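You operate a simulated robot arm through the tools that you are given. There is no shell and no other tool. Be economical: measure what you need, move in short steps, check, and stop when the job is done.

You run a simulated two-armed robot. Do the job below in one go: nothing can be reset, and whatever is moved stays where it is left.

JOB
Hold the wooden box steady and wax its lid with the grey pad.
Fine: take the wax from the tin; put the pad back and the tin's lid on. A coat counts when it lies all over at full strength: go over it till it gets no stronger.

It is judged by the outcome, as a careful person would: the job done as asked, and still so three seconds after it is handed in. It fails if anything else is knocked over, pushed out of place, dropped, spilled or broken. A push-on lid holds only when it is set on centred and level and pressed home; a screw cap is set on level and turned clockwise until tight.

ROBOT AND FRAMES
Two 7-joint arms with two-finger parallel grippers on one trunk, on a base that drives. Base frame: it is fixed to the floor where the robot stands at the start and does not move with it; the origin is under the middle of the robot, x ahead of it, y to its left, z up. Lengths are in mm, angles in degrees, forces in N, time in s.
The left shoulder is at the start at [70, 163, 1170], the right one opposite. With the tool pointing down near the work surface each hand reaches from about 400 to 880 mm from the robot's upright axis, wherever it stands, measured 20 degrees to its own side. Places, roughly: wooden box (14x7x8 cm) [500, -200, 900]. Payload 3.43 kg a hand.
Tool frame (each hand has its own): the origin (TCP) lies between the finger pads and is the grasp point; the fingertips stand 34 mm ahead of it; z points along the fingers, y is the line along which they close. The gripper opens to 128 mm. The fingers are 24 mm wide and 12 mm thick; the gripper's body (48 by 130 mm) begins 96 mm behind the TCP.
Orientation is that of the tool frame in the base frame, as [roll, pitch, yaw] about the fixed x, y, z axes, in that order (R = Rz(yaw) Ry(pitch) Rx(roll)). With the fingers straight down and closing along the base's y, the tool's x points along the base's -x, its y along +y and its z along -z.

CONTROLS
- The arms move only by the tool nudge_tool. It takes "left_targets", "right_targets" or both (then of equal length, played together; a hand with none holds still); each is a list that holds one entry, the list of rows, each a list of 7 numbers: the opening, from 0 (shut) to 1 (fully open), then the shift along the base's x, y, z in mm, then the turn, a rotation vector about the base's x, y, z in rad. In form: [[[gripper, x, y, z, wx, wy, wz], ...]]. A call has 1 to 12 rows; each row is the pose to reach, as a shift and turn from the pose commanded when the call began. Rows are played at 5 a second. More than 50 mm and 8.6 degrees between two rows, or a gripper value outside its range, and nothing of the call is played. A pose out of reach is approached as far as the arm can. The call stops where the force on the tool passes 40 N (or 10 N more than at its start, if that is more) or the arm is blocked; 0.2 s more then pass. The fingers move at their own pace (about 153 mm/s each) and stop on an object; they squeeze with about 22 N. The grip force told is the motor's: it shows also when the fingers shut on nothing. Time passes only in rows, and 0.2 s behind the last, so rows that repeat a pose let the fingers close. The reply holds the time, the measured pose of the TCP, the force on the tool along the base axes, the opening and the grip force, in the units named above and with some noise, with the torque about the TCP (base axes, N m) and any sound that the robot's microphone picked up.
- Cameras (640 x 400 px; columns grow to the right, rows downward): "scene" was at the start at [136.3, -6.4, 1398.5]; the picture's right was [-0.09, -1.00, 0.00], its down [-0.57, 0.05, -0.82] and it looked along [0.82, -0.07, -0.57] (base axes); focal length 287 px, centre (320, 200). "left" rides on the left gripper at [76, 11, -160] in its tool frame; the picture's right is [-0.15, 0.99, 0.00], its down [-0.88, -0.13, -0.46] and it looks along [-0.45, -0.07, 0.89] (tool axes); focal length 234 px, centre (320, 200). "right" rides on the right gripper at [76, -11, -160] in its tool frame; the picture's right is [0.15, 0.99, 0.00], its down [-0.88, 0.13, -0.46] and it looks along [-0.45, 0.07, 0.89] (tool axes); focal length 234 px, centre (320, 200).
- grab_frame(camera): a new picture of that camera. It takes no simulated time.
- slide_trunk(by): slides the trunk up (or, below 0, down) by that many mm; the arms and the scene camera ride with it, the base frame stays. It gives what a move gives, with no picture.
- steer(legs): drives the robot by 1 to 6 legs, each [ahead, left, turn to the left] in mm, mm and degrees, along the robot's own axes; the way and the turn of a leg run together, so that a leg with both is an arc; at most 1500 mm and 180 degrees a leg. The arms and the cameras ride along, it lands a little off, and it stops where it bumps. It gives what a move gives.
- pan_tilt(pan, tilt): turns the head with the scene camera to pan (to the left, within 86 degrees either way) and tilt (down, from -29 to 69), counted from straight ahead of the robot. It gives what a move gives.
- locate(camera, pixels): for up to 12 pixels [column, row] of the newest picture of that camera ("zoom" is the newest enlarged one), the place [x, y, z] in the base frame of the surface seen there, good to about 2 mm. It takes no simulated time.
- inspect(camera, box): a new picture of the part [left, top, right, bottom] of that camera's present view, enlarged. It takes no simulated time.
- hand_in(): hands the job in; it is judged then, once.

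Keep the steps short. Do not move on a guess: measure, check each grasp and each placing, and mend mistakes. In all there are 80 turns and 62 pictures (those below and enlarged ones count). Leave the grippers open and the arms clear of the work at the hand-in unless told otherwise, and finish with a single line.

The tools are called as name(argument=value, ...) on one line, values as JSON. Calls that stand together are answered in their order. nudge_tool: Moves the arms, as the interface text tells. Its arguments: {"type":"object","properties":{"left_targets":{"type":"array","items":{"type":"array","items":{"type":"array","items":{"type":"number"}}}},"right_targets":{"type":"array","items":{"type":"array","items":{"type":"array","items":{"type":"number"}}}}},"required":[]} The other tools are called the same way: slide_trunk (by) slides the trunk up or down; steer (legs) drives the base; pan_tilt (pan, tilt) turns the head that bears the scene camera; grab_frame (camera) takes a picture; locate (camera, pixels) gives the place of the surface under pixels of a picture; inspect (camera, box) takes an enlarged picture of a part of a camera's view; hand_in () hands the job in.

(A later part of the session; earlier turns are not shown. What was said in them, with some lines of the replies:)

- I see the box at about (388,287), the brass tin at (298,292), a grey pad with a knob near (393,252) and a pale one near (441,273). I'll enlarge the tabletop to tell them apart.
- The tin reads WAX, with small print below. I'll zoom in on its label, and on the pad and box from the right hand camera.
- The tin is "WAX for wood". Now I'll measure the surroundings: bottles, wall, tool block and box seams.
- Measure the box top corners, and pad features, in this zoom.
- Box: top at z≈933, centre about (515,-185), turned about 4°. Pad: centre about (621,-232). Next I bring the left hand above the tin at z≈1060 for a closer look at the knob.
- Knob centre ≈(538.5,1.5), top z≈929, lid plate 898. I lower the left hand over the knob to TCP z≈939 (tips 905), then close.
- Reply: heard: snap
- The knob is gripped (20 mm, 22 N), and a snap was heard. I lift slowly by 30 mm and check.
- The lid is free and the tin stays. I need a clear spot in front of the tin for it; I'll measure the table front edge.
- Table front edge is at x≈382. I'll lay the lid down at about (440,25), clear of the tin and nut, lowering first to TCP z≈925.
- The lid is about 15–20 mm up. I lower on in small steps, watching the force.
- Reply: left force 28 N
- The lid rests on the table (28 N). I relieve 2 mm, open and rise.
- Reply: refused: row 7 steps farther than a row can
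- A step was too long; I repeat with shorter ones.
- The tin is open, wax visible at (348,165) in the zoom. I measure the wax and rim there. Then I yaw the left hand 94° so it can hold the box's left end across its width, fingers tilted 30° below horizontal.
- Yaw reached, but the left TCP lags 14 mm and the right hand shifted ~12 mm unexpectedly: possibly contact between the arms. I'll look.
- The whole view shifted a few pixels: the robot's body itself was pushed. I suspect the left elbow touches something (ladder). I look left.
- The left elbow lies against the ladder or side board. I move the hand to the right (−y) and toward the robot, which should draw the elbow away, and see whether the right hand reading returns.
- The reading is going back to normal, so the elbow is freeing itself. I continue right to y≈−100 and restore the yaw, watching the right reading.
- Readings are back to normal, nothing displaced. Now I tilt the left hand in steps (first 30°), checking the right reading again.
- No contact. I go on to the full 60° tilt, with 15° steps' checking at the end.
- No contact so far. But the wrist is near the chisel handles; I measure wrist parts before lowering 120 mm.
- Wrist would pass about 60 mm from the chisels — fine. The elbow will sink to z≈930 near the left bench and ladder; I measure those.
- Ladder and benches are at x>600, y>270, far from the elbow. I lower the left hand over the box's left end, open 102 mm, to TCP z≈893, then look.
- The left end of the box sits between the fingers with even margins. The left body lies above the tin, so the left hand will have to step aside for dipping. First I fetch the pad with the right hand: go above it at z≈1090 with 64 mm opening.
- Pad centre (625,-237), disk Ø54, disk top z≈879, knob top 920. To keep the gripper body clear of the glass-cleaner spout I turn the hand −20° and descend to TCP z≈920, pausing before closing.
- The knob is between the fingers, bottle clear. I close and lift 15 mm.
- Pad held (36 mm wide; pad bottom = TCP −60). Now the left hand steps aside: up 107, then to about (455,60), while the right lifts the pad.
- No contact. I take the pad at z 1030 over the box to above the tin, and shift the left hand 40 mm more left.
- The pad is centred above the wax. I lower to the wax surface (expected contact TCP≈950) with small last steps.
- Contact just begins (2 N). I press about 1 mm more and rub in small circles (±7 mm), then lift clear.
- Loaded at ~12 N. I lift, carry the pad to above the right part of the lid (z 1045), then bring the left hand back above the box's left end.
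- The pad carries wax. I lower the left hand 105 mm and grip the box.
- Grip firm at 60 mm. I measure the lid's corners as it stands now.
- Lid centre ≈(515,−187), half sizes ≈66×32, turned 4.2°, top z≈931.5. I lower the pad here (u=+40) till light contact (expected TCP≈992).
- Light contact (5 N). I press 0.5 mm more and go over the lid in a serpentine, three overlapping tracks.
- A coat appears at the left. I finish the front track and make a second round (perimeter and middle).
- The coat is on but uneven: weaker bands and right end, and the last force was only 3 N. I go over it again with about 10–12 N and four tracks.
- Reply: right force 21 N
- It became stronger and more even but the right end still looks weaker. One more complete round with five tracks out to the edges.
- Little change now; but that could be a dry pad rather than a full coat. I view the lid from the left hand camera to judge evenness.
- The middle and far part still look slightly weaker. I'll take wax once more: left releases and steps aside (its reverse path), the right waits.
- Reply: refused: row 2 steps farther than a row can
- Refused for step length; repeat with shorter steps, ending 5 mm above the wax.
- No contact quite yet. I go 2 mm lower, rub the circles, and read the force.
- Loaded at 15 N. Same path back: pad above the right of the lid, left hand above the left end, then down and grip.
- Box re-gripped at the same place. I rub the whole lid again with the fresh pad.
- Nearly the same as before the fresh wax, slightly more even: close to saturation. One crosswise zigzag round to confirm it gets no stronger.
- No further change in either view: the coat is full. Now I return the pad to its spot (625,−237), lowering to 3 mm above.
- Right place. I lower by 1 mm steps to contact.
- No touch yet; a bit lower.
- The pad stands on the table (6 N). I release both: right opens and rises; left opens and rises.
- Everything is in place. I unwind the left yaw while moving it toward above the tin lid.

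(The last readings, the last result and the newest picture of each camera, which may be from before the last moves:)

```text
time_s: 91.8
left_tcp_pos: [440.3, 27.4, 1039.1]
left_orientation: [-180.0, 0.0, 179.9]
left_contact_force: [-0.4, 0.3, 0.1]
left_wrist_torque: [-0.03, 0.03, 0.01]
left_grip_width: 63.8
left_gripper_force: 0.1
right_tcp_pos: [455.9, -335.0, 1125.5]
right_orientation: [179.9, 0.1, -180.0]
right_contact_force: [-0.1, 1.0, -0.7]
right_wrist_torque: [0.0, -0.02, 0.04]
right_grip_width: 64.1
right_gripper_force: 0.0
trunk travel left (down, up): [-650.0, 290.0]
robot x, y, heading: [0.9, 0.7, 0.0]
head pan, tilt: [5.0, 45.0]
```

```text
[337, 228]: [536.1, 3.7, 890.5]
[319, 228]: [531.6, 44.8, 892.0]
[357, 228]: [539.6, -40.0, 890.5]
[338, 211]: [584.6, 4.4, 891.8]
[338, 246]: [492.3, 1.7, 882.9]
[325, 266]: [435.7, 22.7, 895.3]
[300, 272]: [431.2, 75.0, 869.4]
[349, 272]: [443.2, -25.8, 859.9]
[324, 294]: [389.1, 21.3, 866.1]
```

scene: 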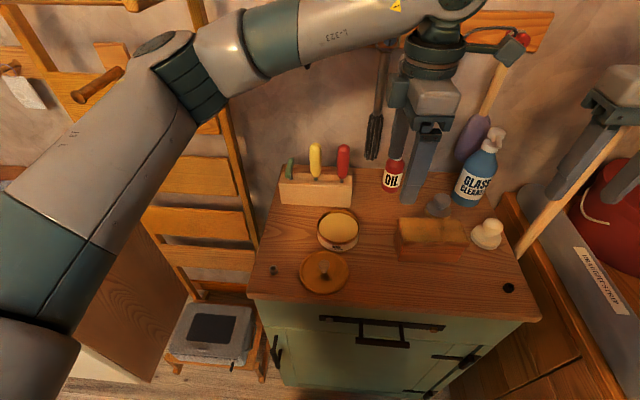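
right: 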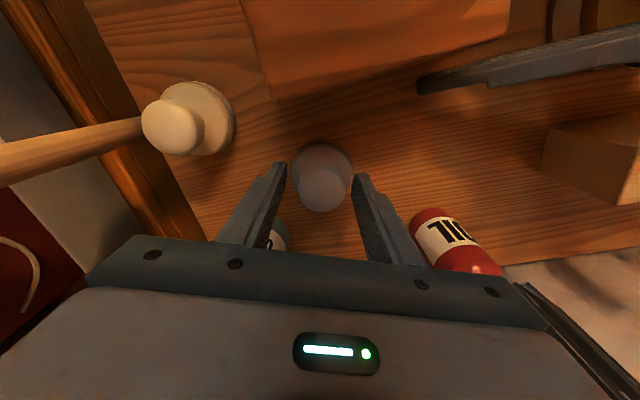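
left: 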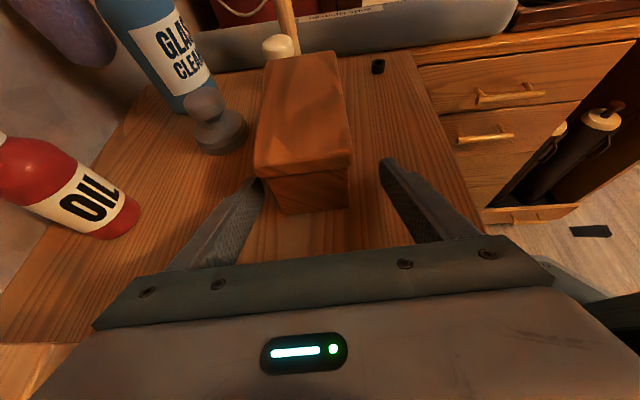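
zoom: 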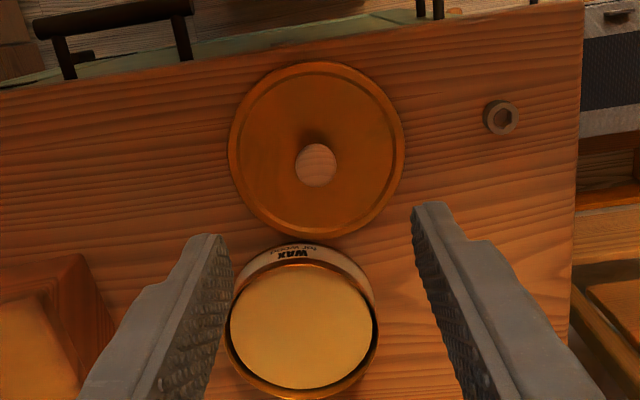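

Locate knob, lid rim, tin rim in this view for the exact offset.

locate(camera="zoom", pixels=[[315, 166], [299, 166], [334, 166], [317, 66], [319, 233], [232, 150], [401, 145], [228, 328], [376, 325], [300, 395], [300, 265]])

```text
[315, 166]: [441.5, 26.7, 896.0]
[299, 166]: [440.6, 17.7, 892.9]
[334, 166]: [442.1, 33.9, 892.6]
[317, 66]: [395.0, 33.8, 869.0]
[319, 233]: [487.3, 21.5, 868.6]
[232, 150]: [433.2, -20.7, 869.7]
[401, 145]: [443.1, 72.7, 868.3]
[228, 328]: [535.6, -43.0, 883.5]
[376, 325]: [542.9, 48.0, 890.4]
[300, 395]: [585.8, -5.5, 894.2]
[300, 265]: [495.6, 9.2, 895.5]
```

Lid centre (441,26), tin centre (538.5,2). My commanded bookkeeping agrees: the lid was laid exactly (−98,+24) from its seated place. I lower onto the knob (dy −2) to TCP z≈917.5 and grip.

nudge_tool(left_targets=[[[0.35, 0, -2, -40, 0, 0, 0], [0.35, 0, -2, -80, 0, 0, 0], [0.35, 0, -2, -110, 0, 0, 0], [0.35, 0, -2, -121.5, 0, 0, 0], [0.0, 0, -2, -121.5, 0, 0, 0], [0.0, 0, -2, -121.5, 0, 0, 0], [0.0, 0, -2, -121.5, 0, 0, 0], [0.0, 0, -2, -111.5, 0, 0, 0], [0.0, 0, -2, -81.5, 0, 0, 0], [0.0, 0, -2, -61.5, 0, 0, 0]]])

inspect(camera="left", box=[240, 80, 400, 240])

inspect(camera="scene", box=[260, 190, 400, 310])

```text
time_s: 94.0
left_tcp_pos: [440.2, 24.7, 978.2]
left_orientation: [180.0, 0.0, -179.8]
left_contact_force: [-0.3, -1.1, -0.3]
left_wrist_torque: [0.02, 0.01, 0.0]
left_grip_width: 20.4
left_gripper_force: 21.9
right_tcp_pos: [454.5, -335.6, 1125.1]
right_orientation: [179.9, 0.0, -180.0]
right_contact_force: [-0.7, -0.1, -0.1]
right_wrist_torque: [0.01, 0.0, 0.02]
right_grip_width: 64.0
right_gripper_force: 0.1
trunk travel left (down, up): [-650.0, 290.0]
robot x, y, heading: [-1.0, -4.3, -0.1]
head pan, tilt: [5.0, 45.0]
```

```text
2.50 times, centred on (320, 160) of left
```

zoom: 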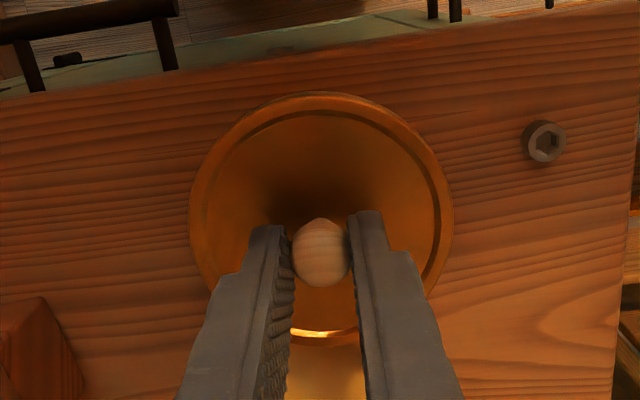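

```text
3.33 times, centred on (330, 250) of scene
```

zoom: 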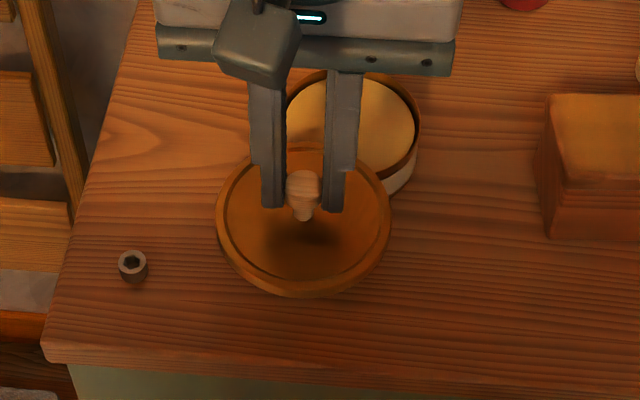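

Lid held level. I move it back over the tin (+98,−24) and lower to about 8 mm above seated.

nudge_tool(left_targets=[[[0, 25, -6, 0, 0, 0, 0], [0, 50, -12, 0, 0, 0, 0], [0, 75, -18, 0, 0, 0, 0], [0, 98, -24, 0, 0, 0, 0], [0, 98, -24, -15, 0, 0, 0], [0, 98, -24, -26, 0, 0, 0], [0, 98, -24, -26, 0, 0, 0]]])

inspect(camera="scene", box=[290, 180, 390, 265])

inspect(camera="left", box=[240, 80, 400, 240])

```text
time_s: 95.7
left_tcp_pos: [539.9, 0.7, 952.3]
left_orientation: [-179.9, 0.0, -179.9]
left_contact_force: [3.3, -0.1, 13.7]
left_wrist_torque: [-0.01, 0.47, 0.03]
left_grip_width: 20.6
left_gripper_force: 21.7
right_tcp_pos: [455.2, -336.4, 1125.5]
right_orientation: [-180.0, 0.0, -180.0]
right_contact_force: [0.1, -0.8, -0.1]
right_wrist_torque: [0.02, 0.01, 0.01]
right_grip_width: 63.9
right_gripper_force: 0.1
trunk travel left (down, up): [-650.0, 290.0]
robot x, y, heading: [-0.7, 0.4, 0.0]
head pan, tilt: [5.0, 45.0]
```

```text
4.71 times, centred on (340, 222) of scene
```

zoom: 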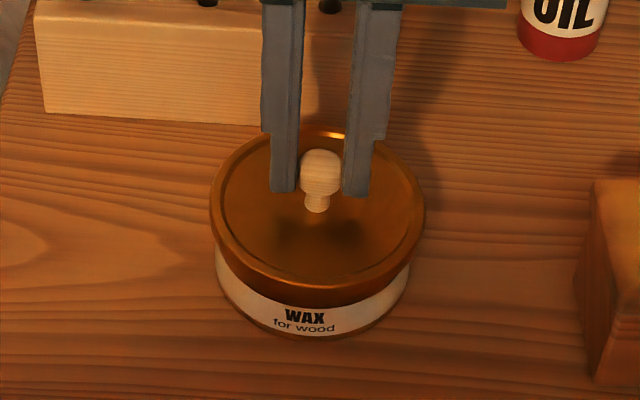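

```text
2.50 times, centred on (320, 160) of left
```

zoom: 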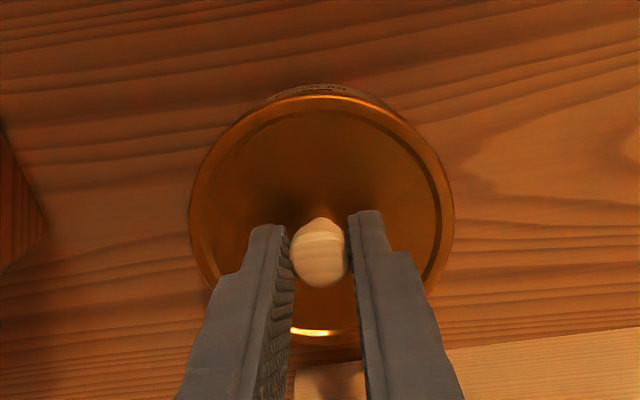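

The lid touches the tin's rim (14 N) with a torque that says contact is on the near (−x) side: about a millimetre off-centre. I raise 2 mm, shift −1 mm in x, lower, and compare.

nudge_tool(left_targets=[[[0, 0, 0, 3, 0, 0, 0], [0, -1.2, 0, 3, 0, 0, 0], [0, -1.2, 0, 1, 0, 0, 0], [0, -1.2, 0, 0, 0, 0, 0], [0, -1.2, 0, 0, 0, 0, 0]]])

```text
time_s: 96.8
left_tcp_pos: [537.6, 0.6, 951.4]
left_orientation: [-180.0, 0.0, -180.0]
left_contact_force: [1.9, 0.2, 0.1]
left_wrist_torque: [0.0, -0.17, 0.0]
left_grip_width: 20.1
left_gripper_force: 21.7
right_tcp_pos: [455.5, -336.3, 1126.0]
right_orientation: [179.9, 0.0, 179.9]
right_contact_force: [0.5, -0.2, 0.3]
right_wrist_torque: [-0.01, -0.02, 0.04]
right_grip_width: 63.9
right_gripper_force: 0.2
trunk travel left (down, up): [-650.0, 290.0]
robot x, y, heading: [0.0, 0.0, -0.2]
head pan, tilt: [5.0, 45.0]
```

Now the vertical force is gone: the skirt passes the rim. I lower in 1.5 mm steps.

nudge_tool(left_targets=[[[0, 0, 0, -1.5, 0, 0, 0], [0, 0, 0, -3, 0, 0, 0], [0, 0, 0, -4.5, 0, 0, 0]]])

```text
time_s: 97.7
left_tcp_pos: [537.5, 0.4, 947.7]
left_orientation: [-179.9, 0.1, -179.8]
left_contact_force: [0.4, 1.3, 7.0]
left_wrist_torque: [-0.15, -0.24, 0.06]
left_grip_width: 20.3
left_gripper_force: 21.5
right_tcp_pos: [455.4, -335.2, 1126.2]
right_orientation: [180.0, 0.0, 179.9]
right_contact_force: [-1.0, 0.4, 0.5]
right_wrist_torque: [0.01, 0.01, -0.03]
right_grip_width: 64.2
right_gripper_force: 0.1
trunk travel left (down, up): [-650.0, 290.0]
robot x, y, heading: [-0.3, -1.2, -0.0]
head pan, tilt: [5.0, 45.0]
```

7 N, slightly to the far side. I shift +0.4 mm and press on.

nudge_tool(left_targets=[[[0, 0.4, -0.3, 0, 0, 0, 0], [0, 0.4, -0.3, -1.5, 0, 0, 0], [0, 0.4, -0.3, -3, 0, 0, 0]]])

```text
time_s: 98.5
left_tcp_pos: [536.4, 0.8, 947.3]
left_orientation: [-179.8, 0.3, -179.8]
left_contact_force: [2.2, 1.5, 28.8]
left_wrist_torque: [0.07, -0.05, -0.01]
left_grip_width: 20.1
left_gripper_force: 21.9
right_tcp_pos: [454.1, -336.9, 1126.2]
right_orientation: [-179.9, 0.1, 179.9]
right_contact_force: [0.5, 0.3, -0.3]
right_wrist_torque: [-0.04, 0.02, -0.01]
right_grip_width: 64.0
right_gripper_force: 0.1
trunk travel left (down, up): [-650.0, 290.0]
robot x, y, heading: [-1.1, 0.5, 0.1]
head pan, tilt: [5.0, 45.0]
```

Torque is now near zero, level, 29 N. I check how high the lid rim stands (seated was z≈900, knob top 929).

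inspect(camera="scene", box=[290, 180, 390, 265])

locate(camera="zoom", pixels=[[318, 278], [230, 180], [408, 185], [318, 290], [320, 155], [265, 225], [380, 225], [300, 250], [318, 270]])

```text
4.71 times, centred on (340, 222) of scene
```

zoom: 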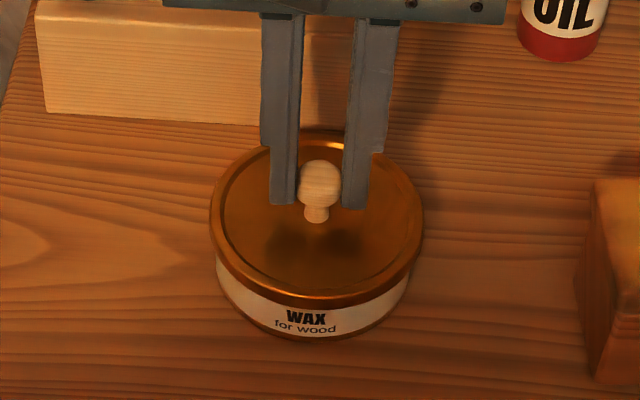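

```text
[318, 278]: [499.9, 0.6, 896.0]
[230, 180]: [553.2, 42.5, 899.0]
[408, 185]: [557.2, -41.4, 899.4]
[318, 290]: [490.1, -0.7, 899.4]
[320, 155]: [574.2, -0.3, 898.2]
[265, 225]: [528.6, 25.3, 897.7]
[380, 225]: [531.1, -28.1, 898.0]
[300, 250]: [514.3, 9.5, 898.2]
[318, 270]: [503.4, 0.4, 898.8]
```

The rim stands at z≈899–900 as originally. To be sure it is pressed home, I release the knob, rise, close the fingers and press on the knob top from above.

nudge_tool(left_targets=[[[0, 0, 0, 2, 0, 0, 0], [0.2, 0, 0, 2.5, 0, 0, 0], [0.35, 0, 0, 2.5, 0, 0, 0], [0.35, 0, 0, 20, 0, 0, 0], [0.35, 0, 0, 40, 0, 0, 0], [0.0, 1, 0, 40, 0, 0, 0], [0.0, 1, 0, 40, 0, 0, 0], [0.0, 1, 0, 40, 0, 0, 0], [0.0, 1, 0, 25, 0, 0, 0], [0.0, 1, 0, 22, 0, 0, 0]]])

inspect(camera="scene", box=[290, 180, 390, 265])

```text
time_s: 100.7
left_tcp_pos: [538.7, 0.0, 966.3]
left_orientation: [-180.0, 0.0, -179.9]
left_contact_force: [-0.4, -0.4, 0.9]
left_wrist_torque: [-0.03, 0.0, -0.02]
left_grip_width: 0.0
left_gripper_force: 21.9
right_tcp_pos: [455.7, -336.5, 1125.3]
right_orientation: [180.0, 0.1, -180.0]
right_contact_force: [-0.2, -0.7, 0.0]
right_wrist_torque: [-0.02, -0.01, 0.01]
right_grip_width: 63.8
right_gripper_force: 0.1
trunk travel left (down, up): [-650.0, 290.0]
robot x, y, heading: [0.1, -0.2, 0.4]
head pan, tilt: [5.0, 45.0]
heard: snap
```

```text
4.71 times, centred on (340, 222) of scene
```

zoom: 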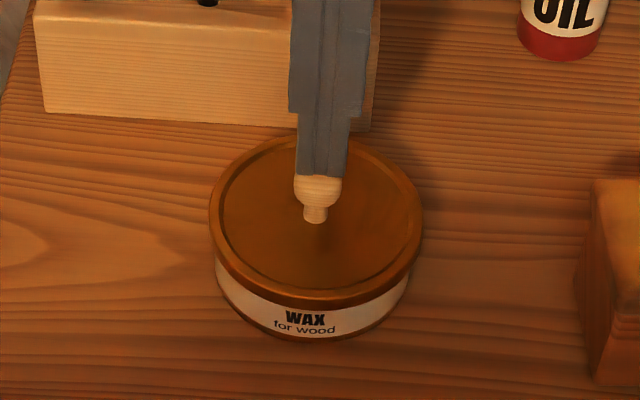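

A snap was heard. I now press on the knob step by step.

nudge_tool(left_targets=[[[0, 0, 0, -1, 0, 0, 0], [0, 0, 0, -2, 0, 0, 0], [0, 0, 0, -3, 0, 0, 0], [0, 0, 0, -4, 0, 0, 0], [0, 0, 0, -5, 0, 0, 0], [0, 0, 0, -6, 0, 0, 0]]])

```text
time_s: 102.0
left_tcp_pos: [539.1, 1.0, 960.7]
left_orientation: [-179.8, 0.1, -179.9]
left_contact_force: [0.9, 0.4, 5.0]
left_wrist_torque: [0.02, -0.03, 0.0]
left_grip_width: 0.0
left_gripper_force: 22.0
right_tcp_pos: [454.3, -336.0, 1125.6]
right_orientation: [-180.0, 0.0, 180.0]
right_contact_force: [-0.7, -0.2, -0.5]
right_wrist_torque: [-0.03, 0.0, -0.01]
right_grip_width: 63.9
right_gripper_force: 0.1
trunk travel left (down, up): [-650.0, 290.0]
robot x, y, heading: [1.5, -2.9, -0.3]
head pan, tilt: [5.0, 45.0]
```

nudge_tool(left_targets=[[[0, 0, 0, -1, 0, 0, 0], [0, 0, 0, -2, 0, 0, 0], [0, 0, 0, -3, 0, 0, 0], [0, 0, 0, -4, 0, 0, 0]]])

```text
time_s: 103.2
left_tcp_pos: [538.2, 0.4, 959.9]
left_orientation: [-179.7, 0.4, -179.9]
left_contact_force: [-7.7, 2.7, 15.1]
left_wrist_torque: [0.06, 0.29, -0.05]
left_grip_width: 0.1
left_gripper_force: 22.3
right_tcp_pos: [454.8, -336.0, 1124.8]
right_orientation: [-180.0, 0.0, -180.0]
right_contact_force: [-0.1, -0.1, 0.0]
right_wrist_torque: [-0.02, -0.02, 0.0]
right_grip_width: 63.8
right_gripper_force: 0.0
trunk travel left (down, up): [-650.0, 290.0]
robot x, y, heading: [-0.2, 2.1, 0.1]
head pan, tilt: [5.0, 45.0]
stopped in row 4 (left hand): the force on the tool passed its limit (the readings are from after the stop); the commanded pose is now the measured one
```

Pressed to the 40 N limit without further movement or sound: the lid had snapped home. I raise the left hand away to the side, open, and check.

nudge_tool(left_targets=[[[0, 0, 0, 20, 0, 0, 0], [0, 0, 0, 60, 0, 0, 0], [0.5, 0, 0, 105, 0, 0, 0], [0.5, -10, 20, 145, 0, 0, 0], [1, -20, 50, 180, 0, 0, 0], [1, -30, 80, 215, 0, 0, 0], [1, -40, 110, 250, 0, 0, 0]]])

grab_frame(camera="scene")

inspect(camera="scene", box=[290, 180, 390, 265])

locate(camera="zoom", pixels=[[318, 190], [318, 292], [212, 210], [421, 210], [318, 139], [230, 250], [405, 250], [318, 296], [318, 303]])

```text
time_s: 104.8
left_tcp_pos: [508.3, 53.7, 1110.0]
left_orientation: [178.8, -12.1, 175.1]
left_contact_force: [6.1, 7.6, 10.8]
left_wrist_torque: [-1.08, 0.39, 0.25]
left_grip_width: 128.0
left_gripper_force: 0.1
right_tcp_pos: [450.1, -373.2, 1127.5]
right_orientation: [179.7, -0.1, 177.3]
right_contact_force: [2.0, 1.5, -0.4]
right_wrist_torque: [-0.06, 0.14, 0.0]
right_grip_width: 64.3
right_gripper_force: 0.1
trunk travel left (down, up): [-650.0, 290.0]
robot x, y, heading: [8.8, -13.2, -2.7]
head pan, tilt: [5.0, 45.0]
stopped in row 7 (left hand): the arm was blocked; the commanded pose is now the measured one
```

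```text
7 pictures are left
```

scene: 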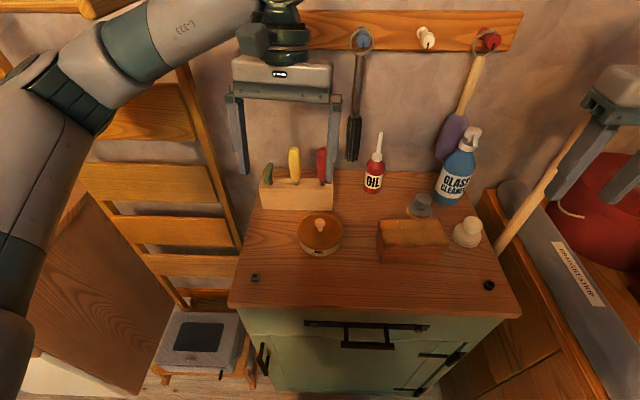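

```text
4.71 times, centred on (340, 222) of scene
```

zoom: 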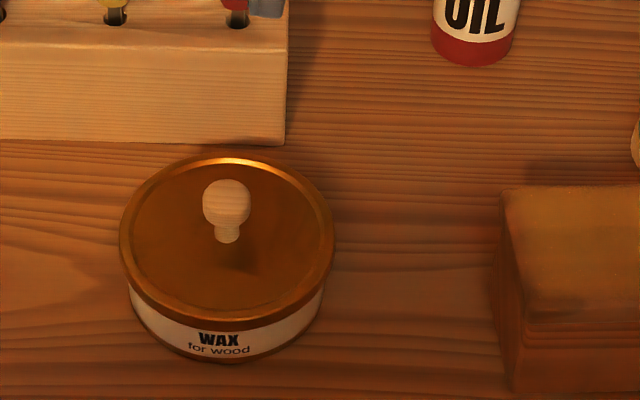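

```text
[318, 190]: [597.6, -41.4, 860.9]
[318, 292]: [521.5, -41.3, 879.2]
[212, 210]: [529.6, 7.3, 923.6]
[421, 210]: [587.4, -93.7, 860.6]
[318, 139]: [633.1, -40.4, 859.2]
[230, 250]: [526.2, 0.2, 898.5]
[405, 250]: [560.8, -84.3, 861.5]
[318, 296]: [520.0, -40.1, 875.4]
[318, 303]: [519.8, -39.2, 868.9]
```

The left arm got blocked while rising (elbow against the ladder peg, it seems), and the robot turned by −2.7°. The tin lid is well seated and nothing on the table has shifted. I back the left hand out along its path in small steps.

nudge_tool(left_targets=[[[1, 5, -12, -10, 0, -0.05, 0.02], [1, 10, -25, -20, -0.01, -0.1, 0.04], [1, 15, -38, -30, -0.015, -0.16, 0.06], [1, 15, -50, -40, -0.018, -0.21, 0.085], [1, 15, -50, -40, -0.018, -0.21, 0.085]]])

pan_tilt(pan=40, tilt=25)

grab_frame(camera="scene")

```text
time_s: 106.0
left_tcp_pos: [522.5, 12.5, 1069.7]
left_orientation: [179.8, 0.6, -179.4]
left_contact_force: [0.1, 0.3, -0.4]
left_wrist_torque: [-0.05, 0.03, -0.01]
left_grip_width: 128.2
left_gripper_force: 0.0
right_tcp_pos: [448.4, -365.7, 1124.7]
right_orientation: [180.0, 0.0, 177.5]
right_contact_force: [-0.5, -0.4, 0.3]
right_wrist_torque: [-0.03, 0.02, -0.03]
right_grip_width: 63.8
right_gripper_force: 0.0
trunk travel left (down, up): [-650.0, 290.0]
robot x, y, heading: [11.7, -12.4, -2.9]
head pan, tilt: [5.0, 45.0]
```

```text
time_s: 107.0
left_tcp_pos: [522.0, 11.3, 1070.2]
left_orientation: [179.7, 0.6, -179.5]
left_contact_force: [-0.6, -0.5, 0.2]
left_wrist_torque: [-0.01, 0.0, 0.0]
left_grip_width: 128.1
left_gripper_force: 0.0
right_tcp_pos: [449.6, -366.1, 1125.9]
right_orientation: [-179.9, 0.1, 177.5]
right_contact_force: [-0.2, 0.5, -0.2]
right_wrist_torque: [0.01, -0.01, 0.03]
right_grip_width: 64.0
right_gripper_force: 0.0
trunk travel left (down, up): [-650.0, 290.0]
robot x, y, heading: [7.6, -12.5, -2.5]
head pan, tilt: [40.0, 25.0]
```

```text
5 pictures are left
```

scene: 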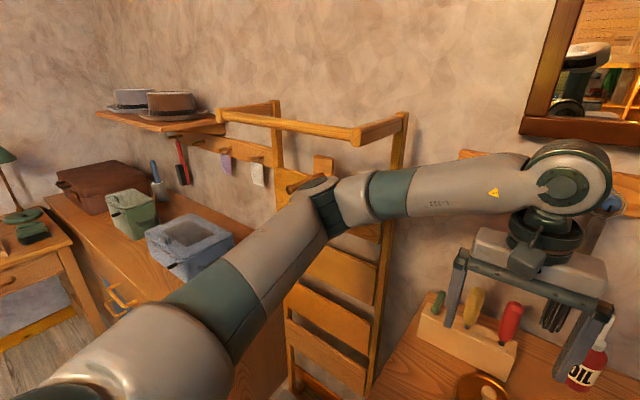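

Nothing there was disturbed. I park the left hand toward the robot (a pose that was free before) and bring the right a little left, away from the broom.

nudge_tool(left_targets=[[[1, -20, 0, 0, 0, 0, 0], [1, -40, 0, 5, 0, 0, 0], [1, -60, 0, 10, 0, 0, 0], [1, -80, 0, 10, 0, 0, 0], [1, -80, 0, 10, 0, 0, 0]]], right_targets=[[[0.8, 0, 15, 0, 0, 0, 0], [1, 0, 30, 10, 0, 0, 0], [1, 0, 45, 20, 0, 0, 0], [1, 0, 50, 30, 0, 0, 0], [1, 0, 50, 30, 0, 0, 0]]])

pan_tilt(pan=0, tilt=38)

grab_frame(camera="scene")

```text
time_s: 108.2
left_tcp_pos: [441.9, 13.0, 1079.3]
left_orientation: [179.8, 0.7, -179.5]
left_contact_force: [-0.7, -0.3, 0.2]
left_wrist_torque: [0.02, 0.02, -0.01]
left_grip_width: 128.0
left_gripper_force: 0.1
right_tcp_pos: [449.3, -316.3, 1155.3]
right_orientation: [-180.0, 0.0, 177.5]
right_contact_force: [-0.7, 0.1, -0.2]
right_wrist_torque: [-0.01, 0.0, -0.01]
right_grip_width: 127.9
right_gripper_force: 0.1
trunk travel left (down, up): [-650.0, 290.0]
robot x, y, heading: [6.9, -9.2, -2.5]
head pan, tilt: [40.0, 25.0]
```

```text
time_s: 109.3
left_tcp_pos: [442.8, 12.8, 1080.7]
left_orientation: [179.8, 0.7, -179.5]
left_contact_force: [-0.4, -0.3, -0.1]
left_wrist_torque: [0.0, -0.02, 0.04]
left_grip_width: 128.0
left_gripper_force: 0.1
right_tcp_pos: [449.9, -316.8, 1155.0]
right_orientation: [-179.9, 0.0, 177.5]
right_contact_force: [0.1, 0.2, -0.6]
right_wrist_torque: [0.01, -0.01, -0.01]
right_grip_width: 128.3
right_gripper_force: 0.0
trunk travel left (down, up): [-650.0, 290.0]
robot x, y, heading: [8.7, -8.6, -3.0]
head pan, tilt: [0.0, 38.0]
```

```text
4 pictures are left
```

scene: 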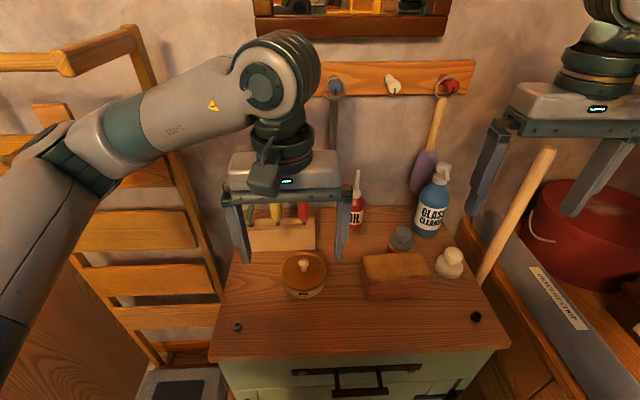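

Everything is in place on the table. I take a last close look at the tin lid level and the lid coat, with heights.

inspect(camera="scene", box=[260, 220, 460, 320])

locate(camera="zoom", pixels=[[144, 144], [140, 215], [80, 165], [205, 165], [142, 105], [455, 60], [450, 85], [420, 165], [140, 190]])

```text
3.20 times, centred on (360, 270) of scene
```

zoom: 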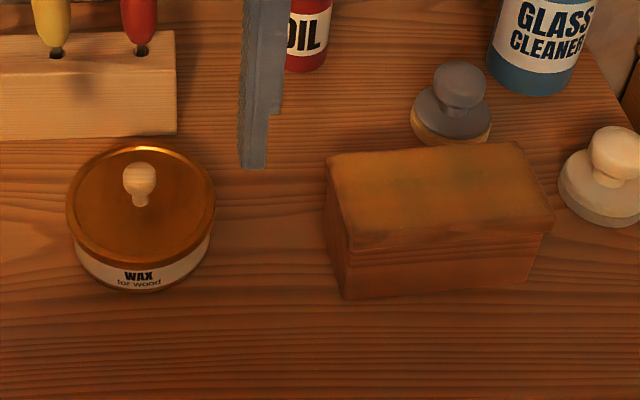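

```text
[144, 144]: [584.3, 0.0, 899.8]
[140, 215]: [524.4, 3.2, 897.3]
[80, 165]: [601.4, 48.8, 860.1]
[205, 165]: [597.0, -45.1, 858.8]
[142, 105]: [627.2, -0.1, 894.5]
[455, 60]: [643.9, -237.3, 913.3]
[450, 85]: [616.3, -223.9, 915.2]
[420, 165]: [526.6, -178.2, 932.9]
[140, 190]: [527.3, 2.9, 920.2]
```

The lid is level (rim 899.8, plate 897.3), the pad is back on its spot, the box is unmoved and the grippers are open. I hand in.

hand_in()

```text
The job is handed in.
```

I waxed the box lid until it got no stronger, put the grey pad back and pressed the tin's lid home; the coat still looks slightly mottled, and the left arm was blocked while parking and turned the robot about 3°, with nothing visibly disturbed.
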